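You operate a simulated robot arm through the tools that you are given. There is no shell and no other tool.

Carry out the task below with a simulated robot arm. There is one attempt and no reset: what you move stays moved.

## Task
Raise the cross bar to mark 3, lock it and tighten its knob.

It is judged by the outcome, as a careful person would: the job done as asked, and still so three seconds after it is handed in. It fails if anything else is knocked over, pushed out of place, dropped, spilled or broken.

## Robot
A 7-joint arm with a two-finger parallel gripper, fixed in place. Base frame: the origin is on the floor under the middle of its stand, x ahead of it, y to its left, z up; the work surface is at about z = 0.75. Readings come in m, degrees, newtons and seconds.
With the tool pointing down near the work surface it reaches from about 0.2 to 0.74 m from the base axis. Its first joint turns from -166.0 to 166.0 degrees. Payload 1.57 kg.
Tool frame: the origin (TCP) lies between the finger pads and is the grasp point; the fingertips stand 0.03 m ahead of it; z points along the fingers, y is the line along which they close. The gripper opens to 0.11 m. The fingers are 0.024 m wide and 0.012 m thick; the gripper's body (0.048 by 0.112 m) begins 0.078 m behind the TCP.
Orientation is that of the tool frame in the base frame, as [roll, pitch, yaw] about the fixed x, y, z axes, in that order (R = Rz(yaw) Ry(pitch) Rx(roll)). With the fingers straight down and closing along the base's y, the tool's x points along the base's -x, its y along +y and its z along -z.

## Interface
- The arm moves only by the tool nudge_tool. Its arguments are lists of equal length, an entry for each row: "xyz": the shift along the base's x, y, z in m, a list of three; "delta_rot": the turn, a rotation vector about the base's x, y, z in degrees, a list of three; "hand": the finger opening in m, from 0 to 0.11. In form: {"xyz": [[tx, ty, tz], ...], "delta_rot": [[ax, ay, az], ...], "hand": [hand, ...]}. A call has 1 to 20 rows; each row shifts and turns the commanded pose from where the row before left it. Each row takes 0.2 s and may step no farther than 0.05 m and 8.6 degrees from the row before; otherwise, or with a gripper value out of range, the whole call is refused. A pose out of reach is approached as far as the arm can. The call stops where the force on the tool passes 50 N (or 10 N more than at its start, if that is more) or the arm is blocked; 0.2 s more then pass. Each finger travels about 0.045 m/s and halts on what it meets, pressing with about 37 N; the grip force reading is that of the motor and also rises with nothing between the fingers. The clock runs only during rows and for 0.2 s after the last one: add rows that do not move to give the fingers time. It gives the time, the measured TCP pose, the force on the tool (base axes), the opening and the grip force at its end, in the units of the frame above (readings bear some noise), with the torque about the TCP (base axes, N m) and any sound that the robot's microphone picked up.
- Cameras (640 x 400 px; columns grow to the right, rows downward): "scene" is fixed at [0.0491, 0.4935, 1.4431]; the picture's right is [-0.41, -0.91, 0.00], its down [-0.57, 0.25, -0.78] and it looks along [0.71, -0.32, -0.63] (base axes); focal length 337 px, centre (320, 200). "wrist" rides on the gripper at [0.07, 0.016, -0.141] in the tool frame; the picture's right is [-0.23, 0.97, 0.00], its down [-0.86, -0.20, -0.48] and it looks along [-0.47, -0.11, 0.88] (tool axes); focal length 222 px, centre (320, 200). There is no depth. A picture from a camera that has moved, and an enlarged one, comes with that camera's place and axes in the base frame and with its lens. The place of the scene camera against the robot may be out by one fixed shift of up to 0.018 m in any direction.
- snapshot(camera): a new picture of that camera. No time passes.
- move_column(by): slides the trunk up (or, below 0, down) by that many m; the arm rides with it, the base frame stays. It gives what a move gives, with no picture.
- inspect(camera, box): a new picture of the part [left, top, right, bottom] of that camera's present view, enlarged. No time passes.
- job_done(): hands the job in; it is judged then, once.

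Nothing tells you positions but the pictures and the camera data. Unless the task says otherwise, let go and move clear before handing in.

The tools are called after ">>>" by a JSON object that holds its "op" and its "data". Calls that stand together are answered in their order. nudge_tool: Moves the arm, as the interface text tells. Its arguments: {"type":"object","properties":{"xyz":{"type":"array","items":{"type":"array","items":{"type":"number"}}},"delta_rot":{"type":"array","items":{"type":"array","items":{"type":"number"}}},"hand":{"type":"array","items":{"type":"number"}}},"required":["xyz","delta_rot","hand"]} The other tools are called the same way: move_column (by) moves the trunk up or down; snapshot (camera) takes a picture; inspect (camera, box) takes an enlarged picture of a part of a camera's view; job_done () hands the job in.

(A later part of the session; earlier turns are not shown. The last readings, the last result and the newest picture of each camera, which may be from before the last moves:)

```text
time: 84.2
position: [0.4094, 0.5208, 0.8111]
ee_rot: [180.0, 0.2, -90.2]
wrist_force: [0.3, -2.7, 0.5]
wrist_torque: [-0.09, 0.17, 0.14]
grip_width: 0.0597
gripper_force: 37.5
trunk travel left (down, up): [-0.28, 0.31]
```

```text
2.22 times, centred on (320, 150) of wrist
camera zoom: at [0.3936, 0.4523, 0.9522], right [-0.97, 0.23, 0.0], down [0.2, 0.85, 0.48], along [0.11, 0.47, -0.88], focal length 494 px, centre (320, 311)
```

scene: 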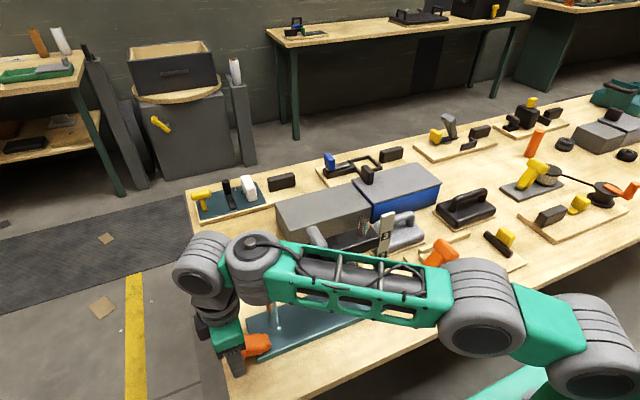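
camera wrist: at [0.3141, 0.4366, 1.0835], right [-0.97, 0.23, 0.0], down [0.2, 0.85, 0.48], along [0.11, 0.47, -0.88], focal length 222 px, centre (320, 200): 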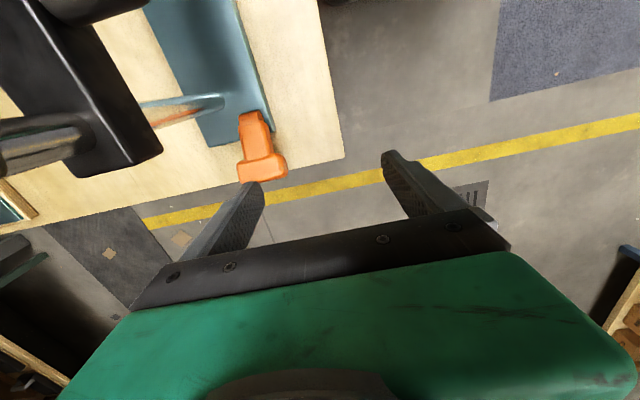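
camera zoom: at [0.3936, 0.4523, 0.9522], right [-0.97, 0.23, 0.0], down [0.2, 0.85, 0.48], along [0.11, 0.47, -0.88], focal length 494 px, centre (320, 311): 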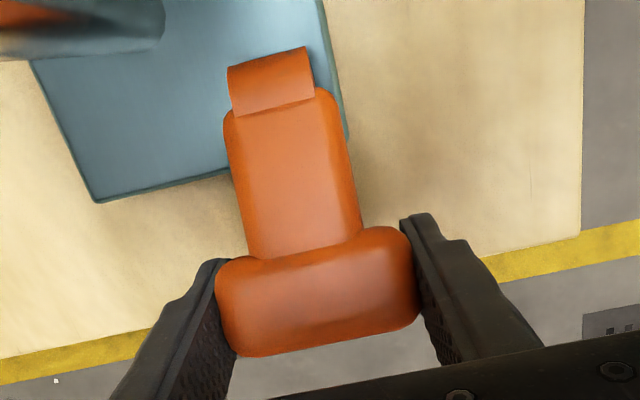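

Firm now (60 mm, 37 N). Lifting along the arc.

>>> {"op": "nudge_tool", "data": {"xyz": [[0, -0.003, 0.0072], [0, -0.004, 0.0067], [0, 0, 0]], "delta_rot": [[0, 0, 0], [0, 0, 0], [0, 0, 0]], "hand": [0.052, 0.052, 0.052]}}

>>> {"op": "inspect", "data": {"camera": "wrist", "box": [200, 60, 440, 240]}}

>>> {"op": "inspect", "data": {"camera": "scene", "box": [190, 210, 400, 390]}}

```text
time: 85.0
position: [0.4094, 0.5149, 0.8271]
ee_rot: [-179.9, 0.2, -90.0]
wrist_force: [-7.7, 2.0, 2.5]
wrist_torque: [-0.17, 0.37, 0.03]
grip_width: 0.06
gripper_force: 11.2
trunk travel left (down, up): [-0.28, 0.31]
```

```text
2.22 times, centred on (320, 150) of wrist
camera zoom: at [0.3933, 0.4457, 0.968], right [-0.97, 0.23, 0.0], down [0.2, 0.85, 0.48], along [0.11, 0.47, -0.88], focal length 494 px, centre (320, 311)
```

zoom: 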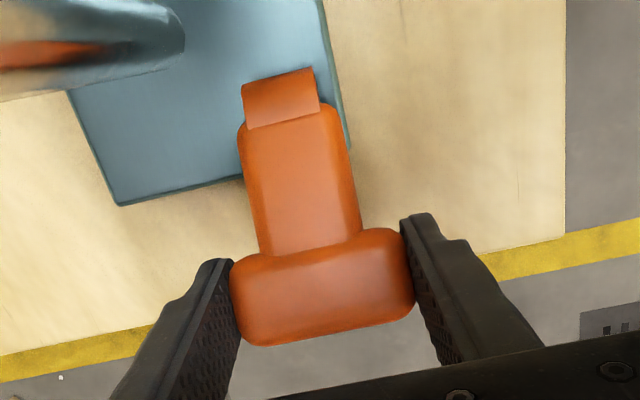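

```text
2.22 times, centred on (295, 300) of scene
camera zoom: at [0.0491, 0.4935, 1.4431], right [-0.41, -0.91, 0.0], down [-0.57, 0.25, -0.78], along [0.71, -0.32, -0.63], focal length 748 px, centre (376, -22)
```

zoom: 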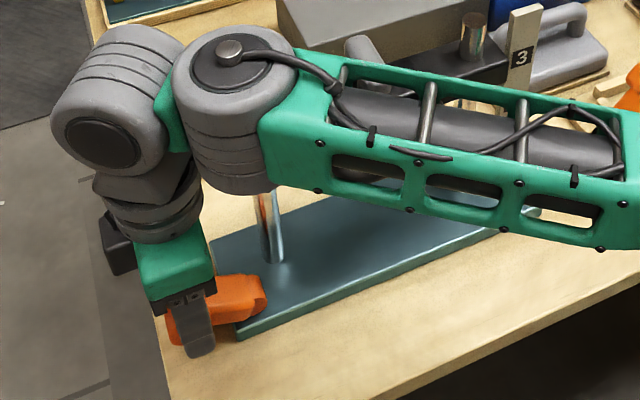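

The slab stayed put and the pads slid, because a fixed-angle tool fights the lever's rotation. A better grasp is along the lever's own axis: point the tool along +x, grip the slab's −x end across its thickness, and roll the tool with the lever. I'll release and set that up in the open space in front of the table.

>>> {"op": "nudge_tool", "data": {"xyz": [[0, 0, 0], [0, 0, 0], [0, 0.003, 0.03], [0, 0.003, 0.035], [-0.02, 0, 0.03], [-0.04, -0.01, 0.015], [-0.04, -0.01, 0], [0, 0, 0]], "delta_rot": [[0, 0, 0], [0, 0, 0], [0, 0, 0], [0, 0, 0], [0, 0, 0], [0, 0, 0], [0, 0, 0], [0, 0, 0]], "hand": [0.08, 0.085, 0.085, 0.085, 0.085, 0.07, 0.06, 0.06]}}

>>> {"op": "nudge_tool", "data": {"xyz": [[-0.005, 0, 0], [-0.005, 0, 0], [-0.005, 0, 0], [-0.005, 0, 0], [-0.005, 0, 0], [-0.005, 0, 0], [-0.005, 0, 0], [-0.005, 0, 0], [0, 0, 0], [0, 0, 0], [0, 0, 0]], "delta_rot": [[0, 0, -8.2], [0, 0, -8.2], [0, 0, -8.2], [0, 0, -8.2], [0, 0, -8.2], [0, 0, -8.2], [0, 0, -8.2], [0, 0, -8.2], [0, 0, -8.2], [0, 0, -8.2], [0, 0, -8.0]], "hand": [0.06, 0.06, 0.06, 0.06, 0.06, 0.06, 0.06, 0.06, 0.06, 0.06, 0.06]}}

>>> {"op": "snapshot", "data": {"camera": "scene"}}

>>> {"op": "snapshot", "data": {"camera": "wrist"}}

```text
time: 86.8
position: [0.3106, 0.5035, 0.9353]
ee_rot: [-180.0, 0.2, -90.2]
wrist_force: [-0.5, 0.7, -0.1]
wrist_torque: [0.02, -0.03, -0.01]
grip_width: 0.0598
gripper_force: 0.0
trunk travel left (down, up): [-0.28, 0.31]
```

```text
time: 89.2
position: [0.2689, 0.5008, 0.935]
ee_rot: [179.9, 0.1, 179.8]
wrist_force: [0.0, 0.5, -0.3]
wrist_torque: [0.0, 0.01, 0.01]
grip_width: 0.0598
gripper_force: 0.0
trunk travel left (down, up): [-0.28, 0.31]
```

```text
taken
```

scene: 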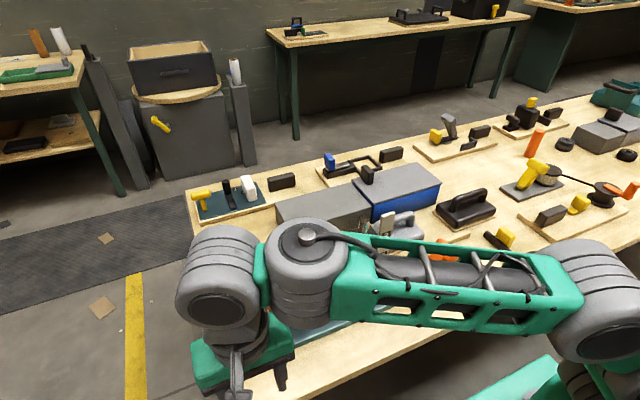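

```text
taken
camera wrist: at [0.1995, 0.5196, 1.0765], right [0.23, 0.97, 0.0], down [0.85, -0.2, 0.48], along [0.47, -0.11, -0.88], focal length 222 px, centre (320, 200)
```

wrist: 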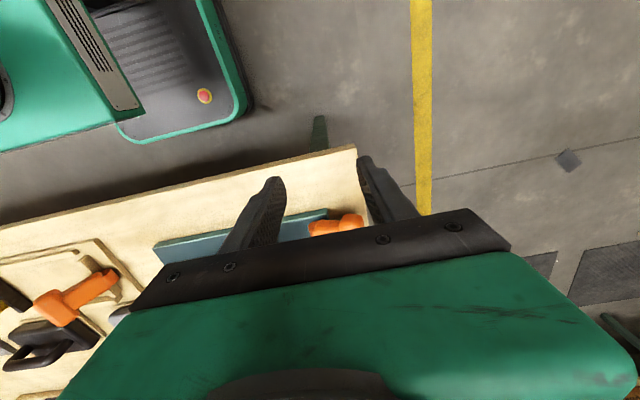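

>>> {"op": "nudge_tool", "data": {"xyz": [[0, 0, 0], [0, 0, 0], [0, 0, 0], [0, 0, 0], [0, 0, 0], [0, 0, 0]], "delta_rot": [[0, -8, 0], [0, -8, 0], [0, -8, 0], [0, -8, 0], [0, -8, 0], [0, 0, 0]], "hand": [0.06, 0.06, 0.06, 0.06, 0.06, 0.06]}}

>>> {"op": "snapshot", "data": {"camera": "scene"}}

>>> {"op": "snapshot", "data": {"camera": "wrist"}}

```text
time: 90.6
position: [0.2646, 0.5077, 0.9375]
ee_rot: [-179.5, 26.0, -179.9]
wrist_force: [0.2, 0.0, -0.8]
wrist_torque: [0.02, 0.0, -0.02]
grip_width: 0.0599
gripper_force: 0.1
out of reach, approached as far as the arm can: row 1, 5
trunk travel left (down, up): [-0.28, 0.31]
```

```text
taken
```

scene: 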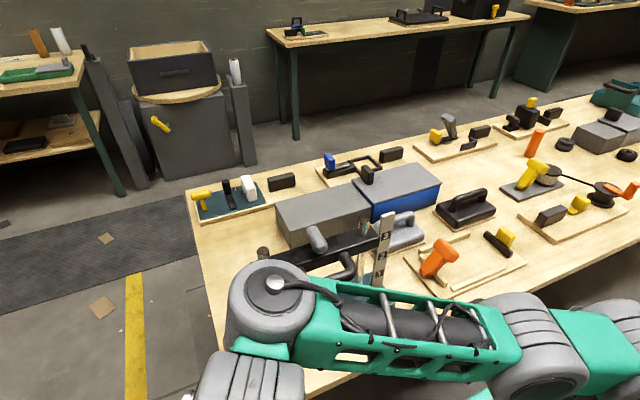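

```text
taken
camera wrist: at [0.1406, 0.5263, 1.0335], right [0.21, 0.97, 0.09], down [0.56, -0.2, 0.81], along [0.8, -0.12, -0.58], focal length 222 px, centre (320, 200)
```

wrist: 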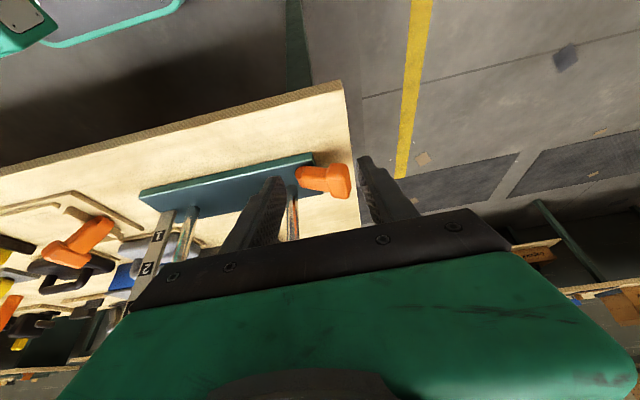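

>>> {"op": "nudge_tool", "data": {"xyz": [[0.003, -0.005, 0], [0, 0, 0], [0, 0, 0], [0, 0, 0]], "delta_rot": [[0, -5, 0], [0, -5, 0], [0, -5, 0], [0, 0, 0]], "hand": [0.06, 0.06, 0.06, 0.06]}}

>>> {"op": "snapshot", "data": {"camera": "scene"}}

```text
time: 91.6
position: [0.2706, 0.5032, 0.9368]
ee_rot: [179.8, 26.8, -179.9]
wrist_force: [0.3, -0.5, 0.1]
wrist_torque: [-0.02, 0.0, -0.01]
grip_width: 0.06
gripper_force: 0.1
out of reach, approached as far as the arm can: row 1, 2, 3
trunk travel left (down, up): [-0.28, 0.31]
```

```text
taken
```

scene: 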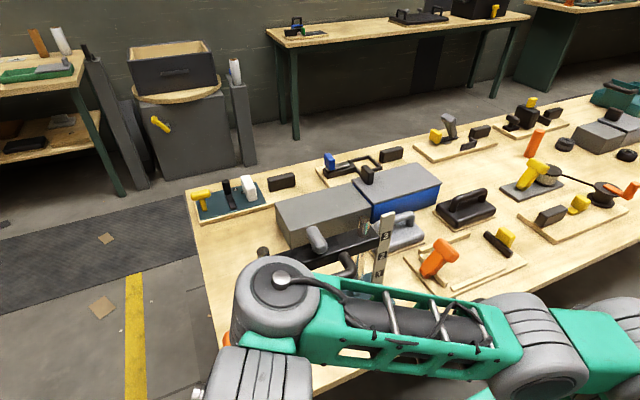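

Tilting that far isn't reachable. Instead I'll use closed fingers from the +y side: press lightly in −y against the slab's outer edge and sweep upward, so both the push and the friction turn the lever up. First, back to vertical.

>>> {"op": "nudge_tool", "data": {"xyz": [[0, 0, 0], [0, 0, 0], [0, 0, 0], [0, 0, 0], [0, 0, 0]], "delta_rot": [[0, 6.7, 0], [0, 6.7, 0], [0, 6.7, 0], [0, 6.7, 0], [0, 0, 0]], "hand": [0.04, 0.02, 0.0, 0.0, 0.0]}}

>>> {"op": "nudge_tool", "data": {"xyz": [[0.03, 0.02, 0], [0.03, 0.02, 0], [0.03, 0.02, 0], [0.03, 0.005, 0], [0.012, 0, -0.02], [0, 0, 0]], "delta_rot": [[0, 0, 0], [0, 0, 0], [0, 0, 0], [0, 0, 0], [0, 0, 0], [0, 0, 0]], "hand": [0, 0, 0, 0, 0, 0]}}

>>> {"op": "snapshot", "data": {"camera": "scene"}}

>>> {"op": "inspect", "data": {"camera": "wrist", "box": [200, 60, 440, 240]}}

```text
time: 92.8
position: [0.2695, 0.5088, 0.9396]
ee_rot: [179.8, 1.6, -179.9]
wrist_force: [-0.6, 0.1, -0.9]
wrist_torque: [0.0, -0.01, 0.01]
grip_width: 0.0002
gripper_force: 22.1
out of reach, approached as far as the arm can: row 4
trunk travel left (down, up): [-0.28, 0.31]
```

```text
time: 94.2
position: [0.3642, 0.5444, 0.9127]
ee_rot: [179.8, 0.1, -180.0]
wrist_force: [0.0, -0.1, 0.7]
wrist_torque: [0.0, 0.02, 0.03]
grip_width: 0.0
gripper_force: 21.4
out of reach, approached as far as the arm can: row 3, 4
trunk travel left (down, up): [-0.28, 0.31]
```

```text
taken
```

scene: 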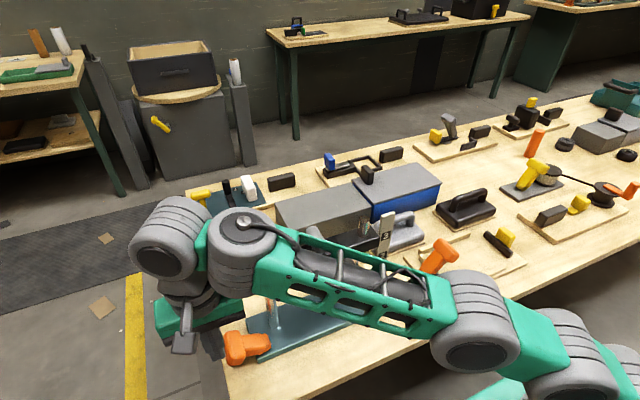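

```text
2.22 times, centred on (320, 150) of wrist
camera zoom: at [0.296, 0.56, 1.0537], right [0.23, 0.97, 0.0], down [0.85, -0.2, 0.48], along [0.47, -0.1, -0.88], focal length 494 px, centre (320, 311)
```

zoom: 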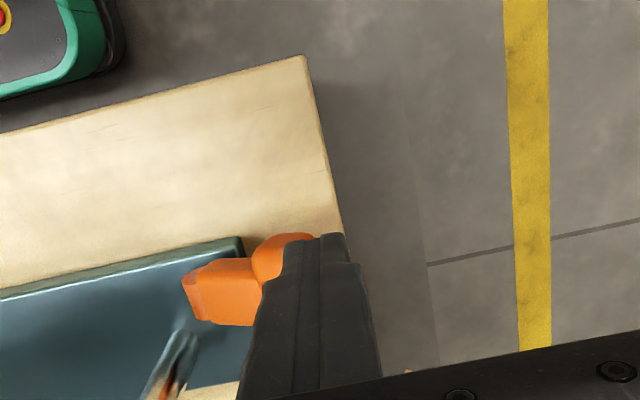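

>>> {"op": "nudge_tool", "data": {"xyz": [[0, 0.005, -0.03], [0, 0.01, -0.02], [0.005, 0.008, -0.01], [0, 0, 0]], "delta_rot": [[0, 0, 0], [0, 0, 0], [0, 0, 0], [0, 0, 0]], "hand": [0, 0, 0, 0]}}

>>> {"op": "inspect", "data": {"camera": "wrist", "box": [200, 60, 440, 240]}}

>>> {"op": "inspect", "data": {"camera": "scene", "box": [130, 190, 340, 390]}}

```text
time: 95.2
position: [0.3693, 0.5676, 0.8525]
ee_rot: [179.8, 0.1, 179.9]
wrist_force: [1.0, 0.3, 0.0]
wrist_torque: [-0.01, -0.01, -0.04]
grip_width: 0.0003
gripper_force: 20.9
trunk travel left (down, up): [-0.28, 0.31]
```

```text
2.22 times, centred on (320, 150) of wrist
camera zoom: at [0.2997, 0.5837, 0.9933], right [0.23, 0.97, 0.0], down [0.85, -0.2, 0.48], along [0.47, -0.11, -0.88], focal length 494 px, centre (320, 311)
```

zoom: 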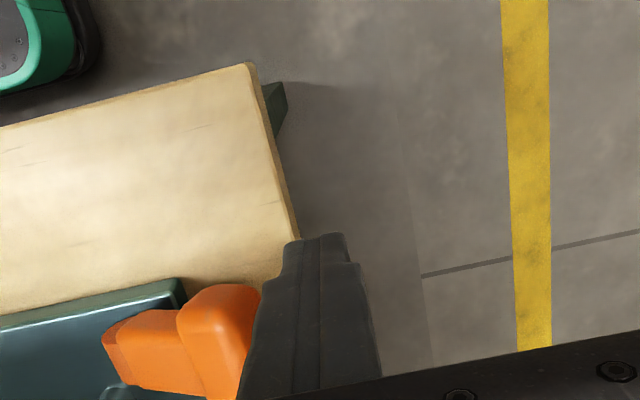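

```text
2.00 times, centred on (235, 290) of scene
camera zoom: at [0.0491, 0.4935, 1.4431], right [-0.41, -0.91, 0.0], down [-0.57, 0.25, -0.78], along [0.71, -0.32, -0.63], focal length 673 px, centre (490, 20)
```

zoom: 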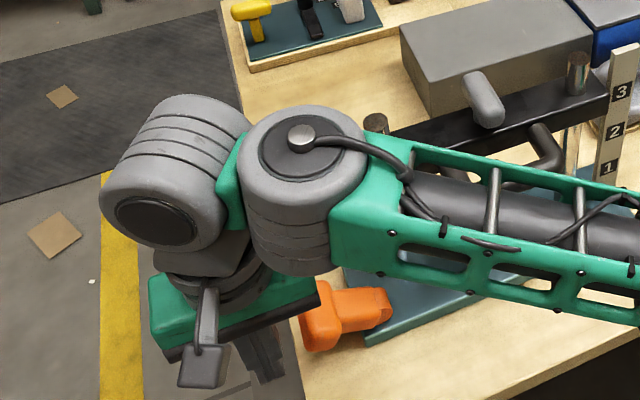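

The finger is just outside the table edge with the slab on its −y side. Moving in alongside the slab and down.

>>> {"op": "nudge_tool", "data": {"xyz": [[0.015, 0, -0.015], [0.015, 0, -0.02], [0.005, 0, -0.017], [0, 0, 0]], "delta_rot": [[0, 0, 0], [0, 0, 0], [0, 0, 0], [0, 0, 0]], "hand": [0, 0, 0, 0]}}

>>> {"op": "inspect", "data": {"camera": "wrist", "box": [200, 60, 440, 240]}}

>>> {"op": "inspect", "data": {"camera": "scene", "box": [130, 190, 340, 390]}}

```text
time: 96.2
position: [0.4022, 0.5664, 0.7999]
ee_rot: [179.7, 0.0, -180.0]
wrist_force: [0.4, 0.2, -0.1]
wrist_torque: [0.02, 0.03, 0.0]
grip_width: 0.0001
gripper_force: 21.1
trunk travel left (down, up): [-0.28, 0.31]
```

```text
2.22 times, centred on (320, 150) of wrist
camera zoom: at [0.3339, 0.5825, 0.9411], right [0.23, 0.97, 0.0], down [0.85, -0.2, 0.48], along [0.47, -0.1, -0.88], focal length 494 px, centre (320, 311)
```

zoom: 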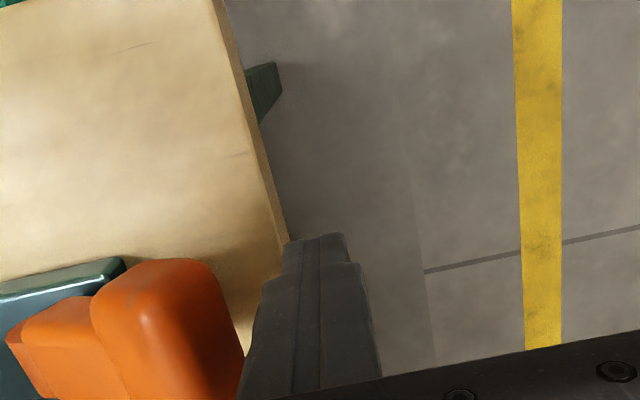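

```text
2.00 times, centred on (235, 290) of scene
camera zoom: at [0.0491, 0.4935, 1.4431], right [-0.41, -0.91, 0.0], down [-0.57, 0.25, -0.78], along [0.71, -0.32, -0.63], focal length 673 px, centre (490, 20)
```

zoom: 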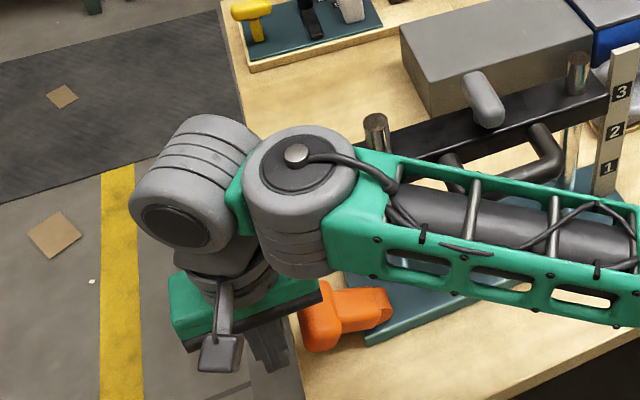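

>>> {"op": "nudge_tool", "data": {"xyz": [[0, -0.006, 0], [0, -0.005, 0], [0, -0.004, 0], [0, 0, 0]], "delta_rot": [[0, 0, 0], [0, 0, 0], [0, 0, 0], [0, 0, 0]], "hand": [0, 0, 0, 0]}}

>>> {"op": "inspect", "data": {"camera": "wrist", "box": [200, 60, 440, 240]}}

```text
time: 97.2
position: [0.4049, 0.5512, 0.7998]
ee_rot: [179.8, 0.0, -179.9]
wrist_force: [0.0, -0.6, -1.1]
wrist_torque: [0.0, -0.02, -0.01]
grip_width: 0.0
gripper_force: 21.5
trunk travel left (down, up): [-0.28, 0.31]
```

```text
2.22 times, centred on (320, 150) of wrist
camera zoom: at [0.3345, 0.5681, 0.9414], right [0.23, 0.97, 0.0], down [0.85, -0.2, 0.48], along [0.47, -0.1, -0.88], focal length 494 px, centre (320, 311)
```

zoom: 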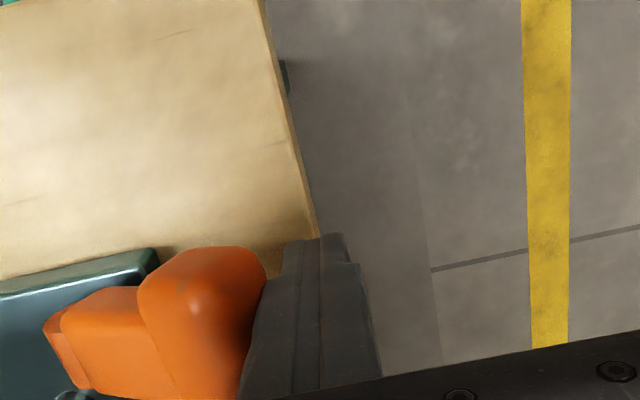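

>>> {"op": "nudge_tool", "data": {"xyz": [[0, -0.004, 0], [0, -0.003, 0.003], [0, -0.001, 0.005], [0, -0.002, 0.005], [0, 0, 0]], "delta_rot": [[0, 0, 0], [0, 0, 0], [0, 0, 0], [0, 0, 0], [0, 0, 0]], "hand": [0, 0, 0, 0, 0]}}

>>> {"op": "inspect", "data": {"camera": "wrist", "box": [200, 60, 440, 240]}}

>>> {"op": "inspect", "data": {"camera": "scene", "box": [130, 190, 340, 390]}}

```text
time: 98.4
position: [0.4036, 0.5401, 0.8132]
ee_rot: [179.8, 0.0, 180.0]
wrist_force: [-0.7, 1.5, -0.8]
wrist_torque: [-0.03, 0.02, -0.01]
grip_width: 0.0
gripper_force: 21.1
trunk travel left (down, up): [-0.28, 0.31]
```

```text
2.22 times, centred on (320, 150) of wrist
camera zoom: at [0.334, 0.558, 0.9548], right [0.23, 0.97, 0.0], down [0.86, -0.2, 0.48], along [0.47, -0.11, -0.88], focal length 494 px, centre (320, 311)
```

zoom: 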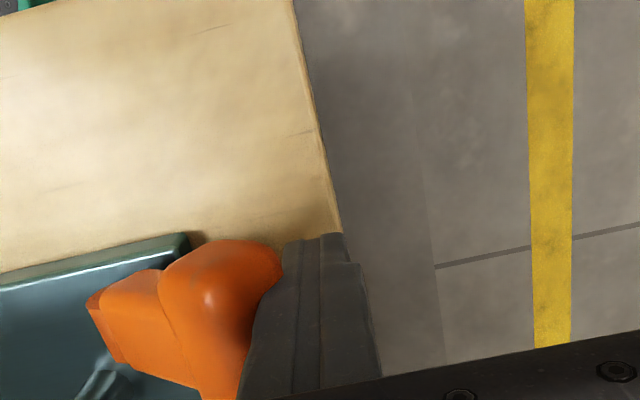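

```text
2.00 times, centred on (235, 290) of scene
camera zoom: at [0.0491, 0.4935, 1.4431], right [-0.41, -0.91, 0.0], down [-0.57, 0.25, -0.78], along [0.71, -0.32, -0.63], focal length 673 px, centre (490, 20)
```

zoom: 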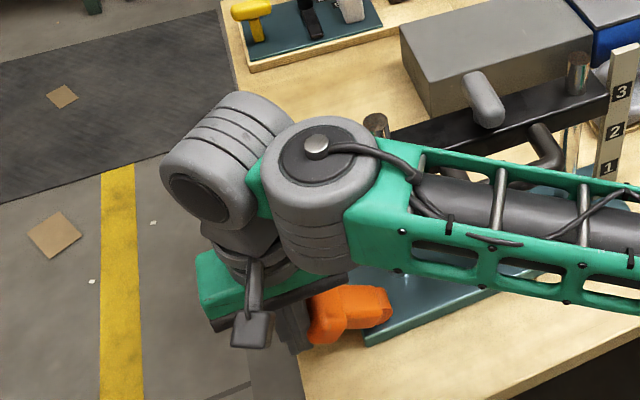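

Contact force is only 1–2 N and the lever is starting to come up. Continuing the sweep.

>>> {"op": "nudge_tool", "data": {"xyz": [[0, -0.004, 0.005], [0, -0.004, 0.005], [0, -0.005, 0.005], [0, -0.005, 0.004], [0, 0, 0]], "delta_rot": [[0, 0, 0], [0, 0, 0], [0, 0, 0], [0, 0, 0], [0, 0, 0]], "hand": [0, 0, 0, 0, 0]}}

>>> {"op": "inspect", "data": {"camera": "wrist", "box": [200, 60, 440, 240]}}

>>> {"op": "inspect", "data": {"camera": "scene", "box": [130, 190, 340, 390]}}

```text
time: 99.6
position: [0.4046, 0.5233, 0.8317]
ee_rot: [179.8, 0.0, 180.0]
wrist_force: [-0.2, 1.0, 0.8]
wrist_torque: [-0.07, -0.01, -0.01]
grip_width: 0.0001
gripper_force: 21.6
trunk travel left (down, up): [-0.28, 0.31]
```

```text
2.22 times, centred on (320, 150) of wrist
camera zoom: at [0.3358, 0.5402, 0.9735], right [0.23, 0.97, 0.0], down [0.86, -0.2, 0.48], along [0.47, -0.11, -0.88], focal length 494 px, centre (320, 311)
```

zoom: 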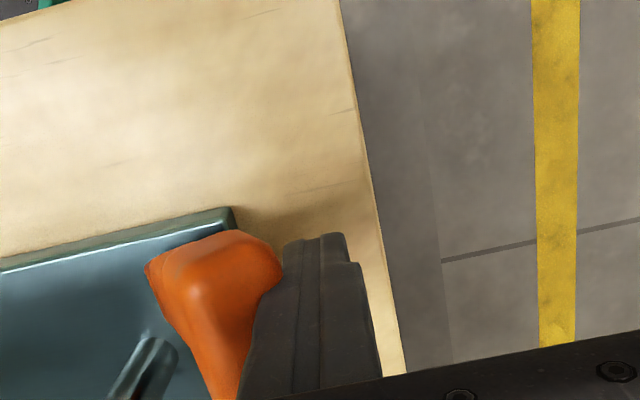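

```text
2.00 times, centred on (235, 290) of scene
camera zoom: at [0.0491, 0.4935, 1.4431], right [-0.41, -0.91, 0.0], down [-0.57, 0.25, -0.78], along [0.71, -0.32, -0.63], focal length 673 px, centre (490, 20)
```

zoom: 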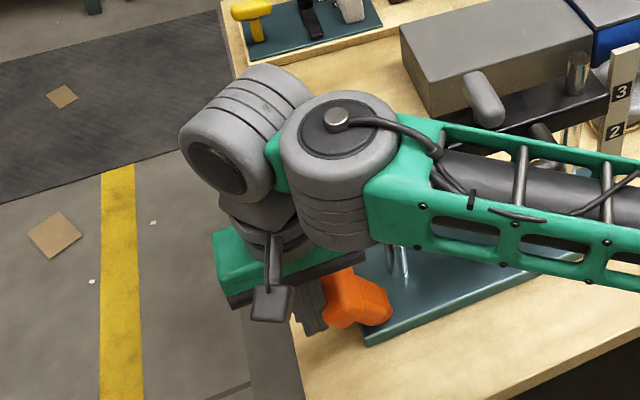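

The lever is rising easily. I'll shift slightly toward −x to keep the gripper body clear of the bar's front face, and continue to upright.

>>> {"op": "nudge_tool", "data": {"xyz": [[-0.005, -0.005, 0.004], [-0.005, -0.005, 0.004], [-0.004, -0.005, 0.003], [0, -0.005, 0.003], [0, 0, 0]], "delta_rot": [[0, 0, 0], [0, 0, 0], [0, 0, 0], [0, 0, 0], [0, 0, 0]], "hand": [0, 0, 0, 0, 0]}}

>>> {"op": "inspect", "data": {"camera": "wrist", "box": [200, 60, 440, 240]}}

>>> {"op": "inspect", "data": {"camera": "scene", "box": [130, 190, 340, 390]}}

```text
time: 100.8
position: [0.3902, 0.5017, 0.847]
ee_rot: [179.7, 0.1, -180.0]
wrist_force: [0.1, -0.3, 0.0]
wrist_torque: [-0.04, 0.0, 0.05]
grip_width: 0.0
gripper_force: 21.2
trunk travel left (down, up): [-0.28, 0.31]
```

```text
2.22 times, centred on (320, 150) of wrist
camera zoom: at [0.321, 0.52, 0.9884], right [0.23, 0.97, 0.0], down [0.85, -0.2, 0.48], along [0.47, -0.1, -0.88], focal length 494 px, centre (320, 311)
```

zoom: 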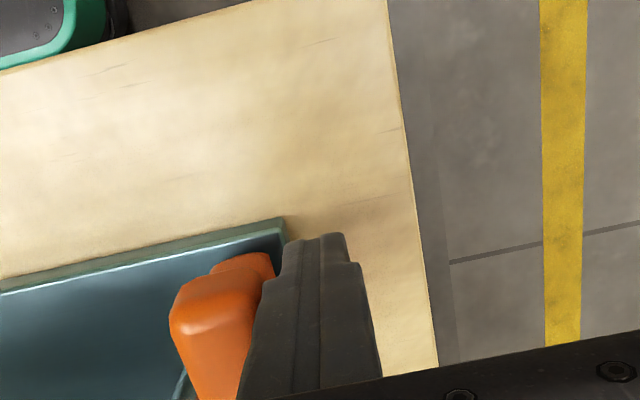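

```text
2.00 times, centred on (235, 290) of scene
camera zoom: at [0.0491, 0.4935, 1.4431], right [-0.41, -0.91, 0.0], down [-0.57, 0.25, -0.78], along [0.71, -0.32, -0.63], focal length 673 px, centre (490, 20)
```

zoom: 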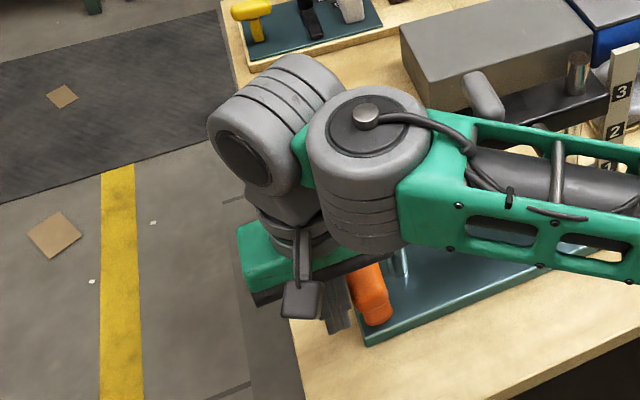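

>>> {"op": "nudge_tool", "data": {"xyz": [[0, -0.004, 0.003], [0, -0.003, 0.002], [0, 0, 0]], "delta_rot": [[0, 0, 0], [0, 0, 0], [0, 0, 0]], "hand": [0, 0, 0]}}

>>> {"op": "inspect", "data": {"camera": "wrist", "box": [200, 60, 440, 240]}}

>>> {"op": "inspect", "data": {"camera": "scene", "box": [210, 240, 310, 370]}}

```text
time: 101.6
position: [0.391, 0.4974, 0.8512]
ee_rot: [179.7, 0.0, 179.9]
wrist_force: [0.2, -0.2, 0.5]
wrist_torque: [0.01, -0.01, 0.0]
grip_width: 0.0
gripper_force: 21.7
trunk travel left (down, up): [-0.28, 0.31]
```

```text
2.22 times, centred on (320, 150) of wrist
camera zoom: at [0.3212, 0.5136, 0.9932], right [0.23, 0.97, 0.0], down [0.85, -0.2, 0.48], along [0.47, -0.11, -0.88], focal length 494 px, centre (320, 311)
```

zoom: 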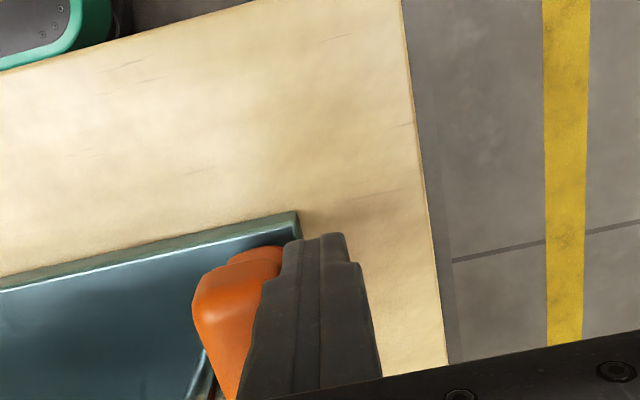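

```text
3.08 times, centred on (260, 305) of scene
camera zoom: at [0.0491, 0.4935, 1.4431], right [-0.41, -0.91, 0.0], down [-0.57, 0.25, -0.78], along [0.71, -0.32, -0.63], focal length 1036 px, centre (505, -123)
```

zoom: 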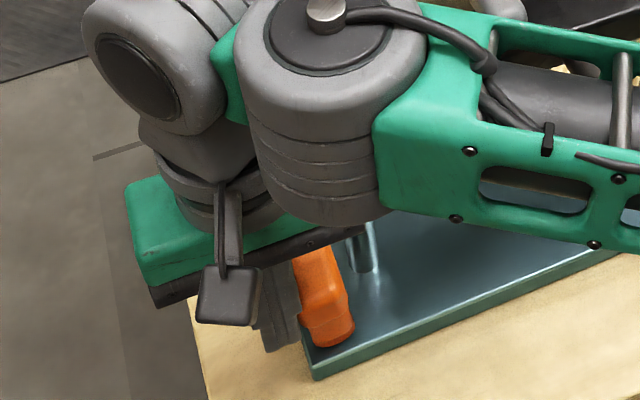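

>>> {"op": "nudge_tool", "data": {"xyz": [[0, -0.003, 0], [0, -0.003, 0], [0, -0.002, 0], [0, 0, 0]], "delta_rot": [[0, 0, 0], [0, 0, 0], [0, 0, 0], [0, 0, 0]], "hand": [0, 0, 0, 0]}}

>>> {"op": "inspect", "data": {"camera": "wrist", "box": [200, 60, 440, 240]}}

>>> {"op": "inspect", "data": {"camera": "scene", "box": [210, 240, 310, 370]}}

```text
time: 102.6
position: [0.3913, 0.4901, 0.8507]
ee_rot: [179.8, 0.2, -180.0]
wrist_force: [0.0, 32.7, 0.0]
wrist_torque: [0.21, -0.02, -0.02]
grip_width: 0.0
gripper_force: 20.6
trunk travel left (down, up): [-0.28, 0.31]
```

```text
2.22 times, centred on (320, 150) of wrist
camera zoom: at [0.3206, 0.5079, 0.9929], right [0.22, 0.97, 0.0], down [0.85, -0.2, 0.48], along [0.47, -0.1, -0.88], focal length 494 px, centre (320, 311)
```

zoom: 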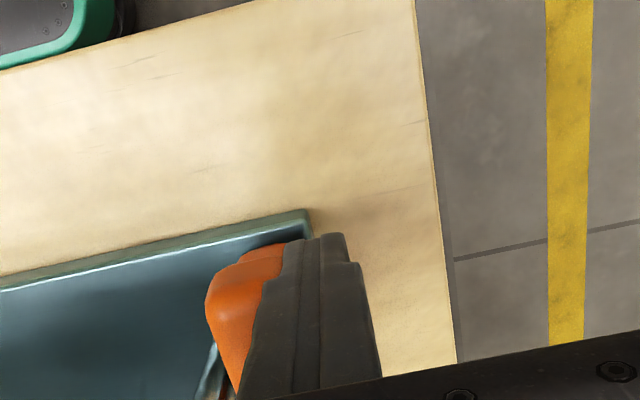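

```text
3.08 times, centred on (260, 305) of scene
camera zoom: at [0.0491, 0.4935, 1.4431], right [-0.41, -0.91, 0.0], down [-0.57, 0.25, -0.78], along [0.71, -0.32, -0.63], focal length 1036 px, centre (505, -123)
```

zoom: 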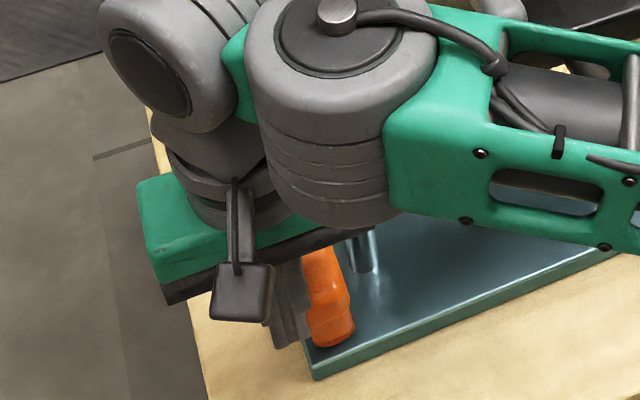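

The push met a firm stop at upright (33 N) – the lever is back in its original locked position. I'll ease off and confirm that it stays there.

>>> {"op": "nudge_tool", "data": {"xyz": [[0, 0.005, 0], [0, 0.008, 0], [-0.02, 0.005, 0], [-0.025, 0, 0.01], [-0.03, -0.005, 0.02], [-0.03, -0.02, 0.02], [-0.02, -0.03, 0.02], [0, 0, 0]], "delta_rot": [[0, 0, 0], [0, 0, 0], [0, 0, 0], [0, 0, 0], [0, 0, 0], [0, 0, 0], [0, 0, 0], [0, 0, 0]], "hand": [0, 0, 0, 0, 0, 0, 0.02, 0.04]}}

>>> {"op": "snapshot", "data": {"camera": "scene"}}

>>> {"op": "snapshot", "data": {"camera": "wrist"}}

```text
time: 104.4
position: [0.2651, 0.4501, 0.9207]
ee_rot: [179.8, 0.0, 179.9]
wrist_force: [-0.1, -0.3, 0.4]
wrist_torque: [0.02, 0.01, -0.02]
grip_width: 0.0402
gripper_force: 0.0
trunk travel left (down, up): [-0.28, 0.31]
```

```text
taken
```

scene: 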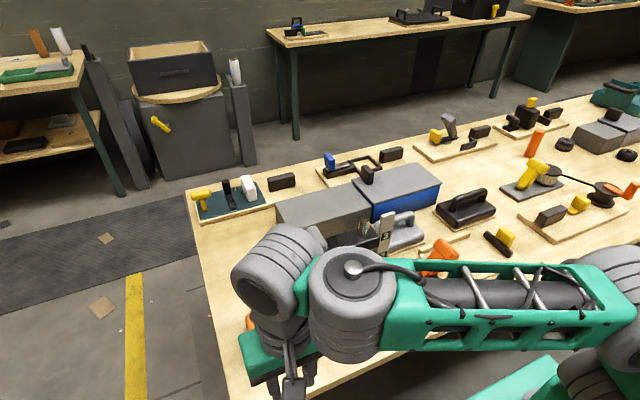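

```text
taken
camera wrist: at [0.1947, 0.467, 1.0631], right [0.23, 0.97, 0.0], down [0.85, -0.2, 0.48], along [0.47, -0.1, -0.88], focal length 222 px, centre (320, 200)
```

wrist: 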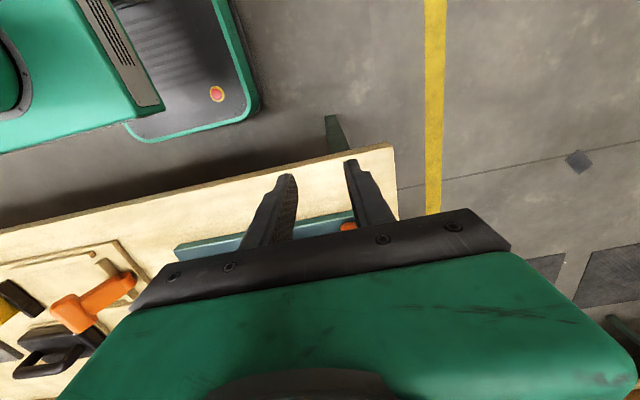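

The lever remains upright. Now I'll raise the trunk back up for working at the bar's height and look at the fixture.

>>> {"op": "move_column", "data": {"by": 0.22}}

>>> {"op": "snapshot", "data": {"camera": "scene"}}

>>> {"op": "inspect", "data": {"camera": "scene", "box": [215, 190, 415, 370]}}

```text
time: 106.7
position: [0.2632, 0.4503, 1.1404]
ee_rot: [179.8, 0.1, 180.0]
wrist_force: [0.2, -0.3, 0.0]
wrist_torque: [-0.02, 0.01, -0.03]
grip_width: 0.0398
gripper_force: 0.1
trunk travel left (down, up): [-0.5, 0.09]
```

```text
taken
```

scene: 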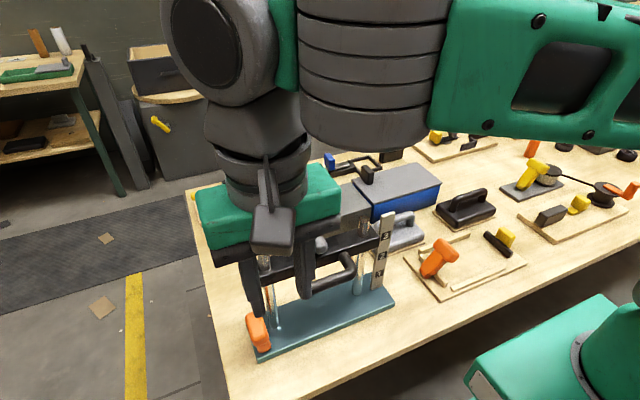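

```text
2.22 times, centred on (315, 280) of scene
camera zoom: at [0.0491, 0.4935, 1.4431], right [-0.41, -0.91, 0.0], down [-0.57, 0.25, -0.78], along [0.71, -0.32, -0.63], focal length 748 px, centre (331, 22)
```

zoom: 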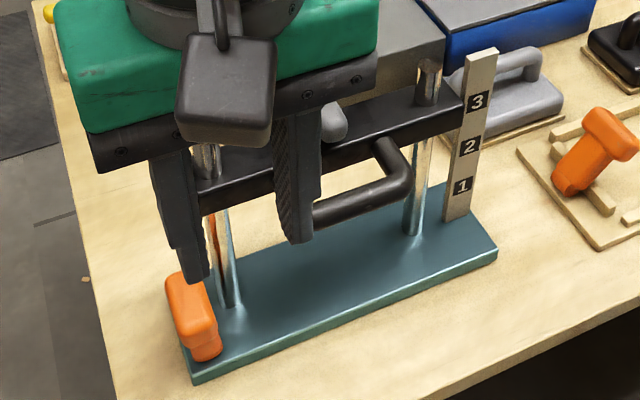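

Lever upright, bar at mark 3. Next is the grey T-knob on the bar's top; I'll move over and measure it at its raised height.

>>> {"op": "nudge_tool", "data": {"xyz": [[0.024, -0.035, 0.005], [0.024, -0.035, 0.005], [0.024, -0.035, 0], [0.02, -0.02, 0], [0, 0, 0]], "delta_rot": [[0, 0, 0], [0, 0, 0], [0, 0, 0], [0, 0, 0], [0, 0, 0]], "hand": [0.06, 0.06, 0.06, 0.06, 0.06]}}

>>> {"op": "inspect", "data": {"camera": "wrist", "box": [200, 60, 440, 240]}}

>>> {"op": "snapshot", "data": {"camera": "scene"}}

```text
time: 107.9
position: [0.3596, 0.3279, 1.1507]
ee_rot: [179.7, 0.0, 179.9]
wrist_force: [-0.8, -0.1, 0.0]
wrist_torque: [-0.03, -0.01, 0.02]
grip_width: 0.0601
gripper_force: 0.1
trunk travel left (down, up): [-0.5, 0.09]
```

```text
2.22 times, centred on (320, 150) of wrist
camera zoom: at [0.29, 0.3442, 1.2921], right [0.23, 0.97, 0.0], down [0.85, -0.2, 0.48], along [0.47, -0.1, -0.88], focal length 494 px, centre (320, 311)
```

zoom: 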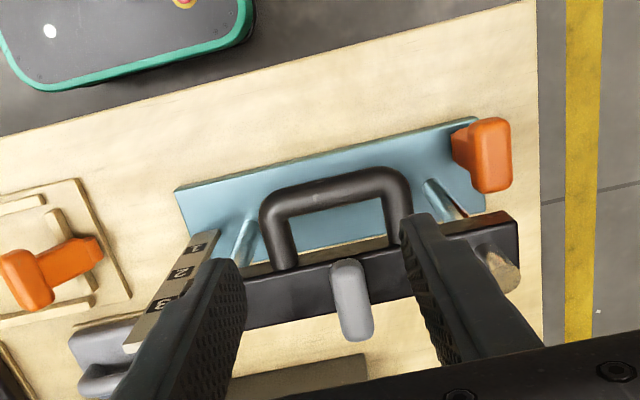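

```text
taken
```

scene: 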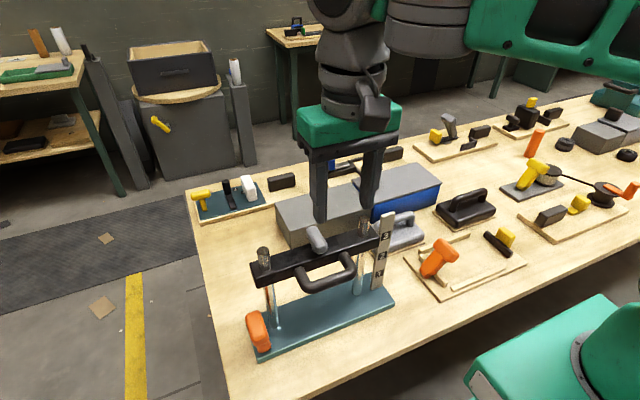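

Knob centre ≈ (0.449, 0.330), slab along x at z≈0.985. I'll move over it with fingers closing along y.

>>> {"op": "nudge_tool", "data": {"xyz": [[0.03, 0.001, -0.01], [0.03, 0.001, -0.015], [0.029, 0, -0.02], [0, 0, -0.025], [0, 0, 0]], "delta_rot": [[0, 0, 0], [0, 0, 0], [0, 0, 0], [0, 0, 0], [0, 0, 0]], "hand": [0.06, 0.06, 0.06, 0.06, 0.06]}}

>>> {"op": "inspect", "data": {"camera": "wrist", "box": [200, 60, 440, 240]}}

>>> {"op": "inspect", "data": {"camera": "scene", "box": [240, 140, 420, 300]}}

```text
time: 109.1
position: [0.4458, 0.3293, 1.0815]
ee_rot: [179.7, 0.1, 180.0]
wrist_force: [-0.4, 0.6, -0.5]
wrist_torque: [-0.01, 0.0, 0.05]
grip_width: 0.0601
gripper_force: 0.0
trunk travel left (down, up): [-0.5, 0.09]
```

```text
2.22 times, centred on (320, 150) of wrist
camera zoom: at [0.3761, 0.3459, 1.2229], right [0.23, 0.97, 0.0], down [0.85, -0.2, 0.48], along [0.47, -0.1, -0.88], focal length 494 px, centre (320, 311)
```

zoom: 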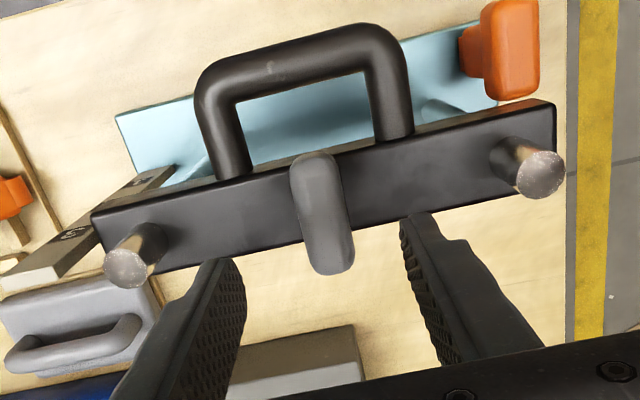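

```text
2.50 times, centred on (330, 220) of scene
camera zoom: at [0.0491, 0.4935, 1.4431], right [-0.41, -0.91, 0.0], down [-0.57, 0.25, -0.78], along [0.71, -0.32, -0.63], focal length 842 px, centre (295, 150)
```

zoom: 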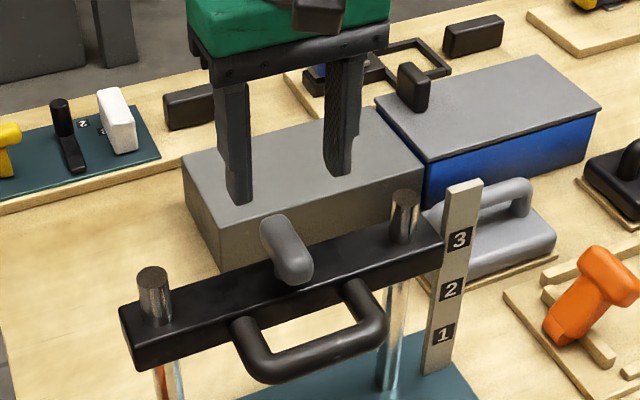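

The knob's centre triangulates to (0.4476, 0.330, 0.987). Descending to grip its slab with fingertips staying just above the bar's top.

>>> {"op": "nudge_tool", "data": {"xyz": [[0.002, 0.001, -0.03], [0, 0, -0.03], [0, 0, -0.018], [0, 0, -0.008], [0, 0, 0]], "delta_rot": [[0, 0, 0], [0, 0, 0], [0, 0, 0], [0, 0, 0], [0, 0, 0]], "hand": [0.06, 0.06, 0.06, 0.06, 0.06]}}

>>> {"op": "inspect", "data": {"camera": "wrist", "box": [200, 60, 440, 240]}}

>>> {"op": "inspect", "data": {"camera": "scene", "box": [240, 140, 420, 300]}}

```text
time: 110.3
position: [0.4476, 0.3298, 0.9962]
ee_rot: [179.7, 0.1, -180.0]
wrist_force: [0.1, 0.2, -0.9]
wrist_torque: [-0.04, 0.03, 0.01]
grip_width: 0.0602
gripper_force: 0.1
trunk travel left (down, up): [-0.5, 0.09]
```

```text
2.22 times, centred on (320, 150) of wrist
camera zoom: at [0.3792, 0.3469, 1.1374], right [0.23, 0.97, 0.0], down [0.86, -0.2, 0.48], along [0.47, -0.1, -0.88], focal length 494 px, centre (320, 311)
```

zoom: 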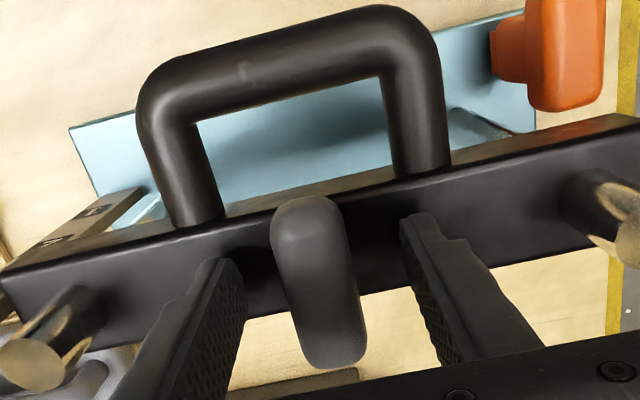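

```text
2.50 times, centred on (330, 220) of scene
camera zoom: at [0.0491, 0.4935, 1.4431], right [-0.41, -0.91, 0.0], down [-0.57, 0.25, -0.78], along [0.71, -0.32, -0.63], focal length 842 px, centre (295, 150)
```

zoom: 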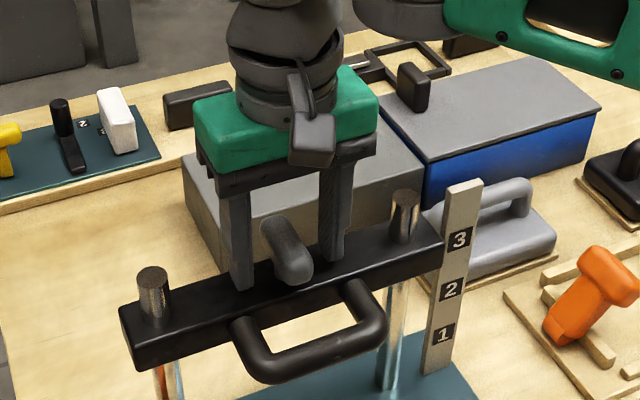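

The fingers straddle the knob. Closing on it.

>>> {"op": "nudge_tool", "data": {"xyz": [[0, 0, -0.002], [0, 0, 0], [0, 0, 0], [0, 0, 0], [0, 0, 0]], "delta_rot": [[0, 0, 0], [0, 0, 0], [0, 0, 0], [0, 0, 0], [0, 0, 0]], "hand": [0.045, 0.03, 0.018, 0.012, 0.012]}}

>>> {"op": "inspect", "data": {"camera": "wrist", "box": [200, 60, 440, 240]}}

```text
time: 111.5
position: [0.448, 0.3302, 0.9935]
ee_rot: [179.8, 0.1, 180.0]
wrist_force: [-1.6, 16.8, -0.1]
wrist_torque: [-0.35, -0.14, 0.0]
grip_width: 0.0241
gripper_force: 28.9
trunk travel left (down, up): [-0.5, 0.09]
```

```text
2.22 times, centred on (320, 150) of wrist
camera zoom: at [0.3777, 0.3471, 1.1346], right [0.23, 0.97, 0.0], down [0.85, -0.2, 0.48], along [0.47, -0.1, -0.88], focal length 494 px, centre (320, 311)
```

zoom: 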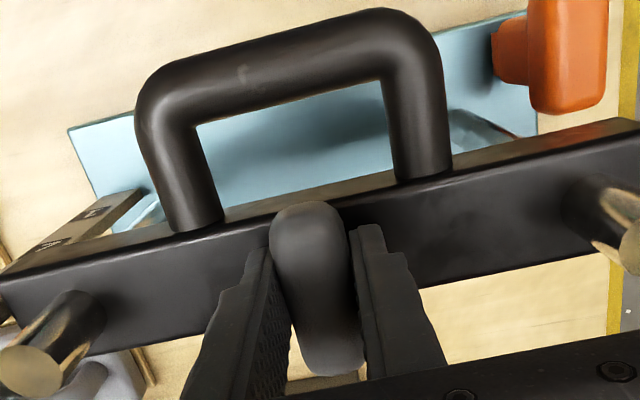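

Gripped at 24 mm. I'll relieve the small side load and begin turning clockwise (seen from above) in small steps, watching the torque.

>>> {"op": "nudge_tool", "data": {"xyz": [[0, 0.0015, 0], [0, 0, 0], [0, 0, 0], [0, 0, 0], [0, 0, 0]], "delta_rot": [[0, 0, 0], [0, 0, -3], [0, 0, -3], [0, 0, -4], [0, 0, 0]], "hand": [0.01, 0.01, 0.01, 0.01, 0.01]}}

>>> {"op": "inspect", "data": {"camera": "wrist", "box": [200, 60, 440, 240]}}

>>> {"op": "inspect", "data": {"camera": "scene", "box": [240, 140, 420, 300]}}

```text
time: 112.7
position: [0.4479, 0.3313, 0.9929]
ee_rot: [179.9, 0.1, 170.0]
wrist_force: [-0.7, 9.3, 1.8]
wrist_torque: [-0.4, 0.44, 0.05]
grip_width: 0.024
gripper_force: 35.9
trunk travel left (down, up): [-0.5, 0.09]
```

```text
2.22 times, centred on (320, 150) of wrist
camera zoom: at [0.3818, 0.3596, 1.1345], right [0.39, 0.92, 0.0], down [0.81, -0.35, 0.48], along [0.44, -0.19, -0.88], focal length 494 px, centre (320, 311)
```

zoom: 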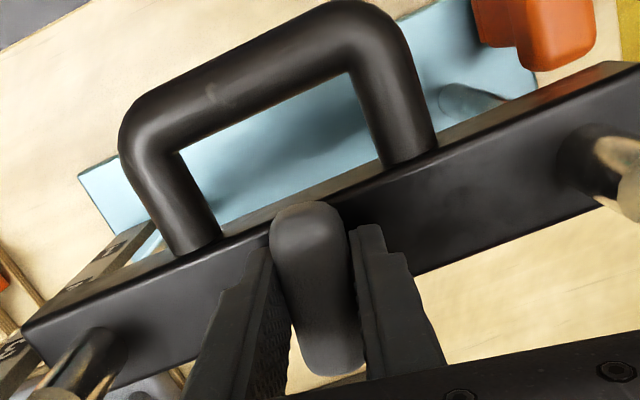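

```text
2.50 times, centred on (330, 220) of scene
camera zoom: at [0.0491, 0.4935, 1.4431], right [-0.41, -0.91, 0.0], down [-0.57, 0.25, -0.78], along [0.71, -0.32, -0.63], focal length 842 px, centre (295, 150)
```

zoom: 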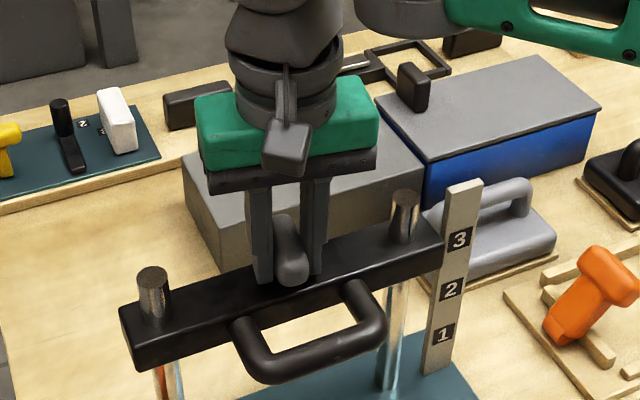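

The knob turns freely with the gripper. Continuing clockwise.

>>> {"op": "nudge_tool", "data": {"xyz": [[0, 0.001, 0], [0, 0, 0], [0, 0, 0], [0, 0, 0], [0, 0, 0], [0, 0, 0]], "delta_rot": [[0, 0, -6], [0, 0, -6], [0, 0, -6], [0, 0, -6], [0, 0, -6], [0, 0, 0]], "hand": [0.01, 0.01, 0.01, 0.01, 0.01, 0.01]}}

>>> {"op": "inspect", "data": {"camera": "wrist", "box": [200, 60, 440, 240]}}

```text
time: 114.1
position: [0.4486, 0.3313, 0.9945]
ee_rot: [179.9, 0.0, 140.0]
wrist_force: [4.7, 5.5, -3.5]
wrist_torque: [0.01, 0.65, 0.01]
grip_width: 0.0238
gripper_force: 36.0
trunk travel left (down, up): [-0.5, 0.09]
```

```text
2.22 times, centred on (320, 150) of wrist
camera zoom: at [0.405, 0.39, 1.1345], right [0.8, 0.6, 0.0], down [0.53, -0.7, 0.48], along [0.29, -0.38, -0.88], focal length 494 px, centre (320, 311)
```

zoom: 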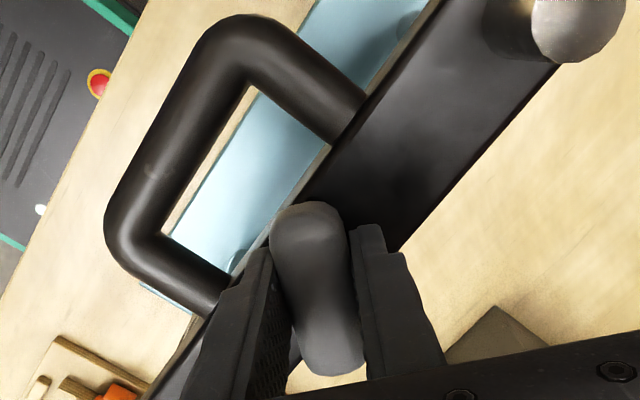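

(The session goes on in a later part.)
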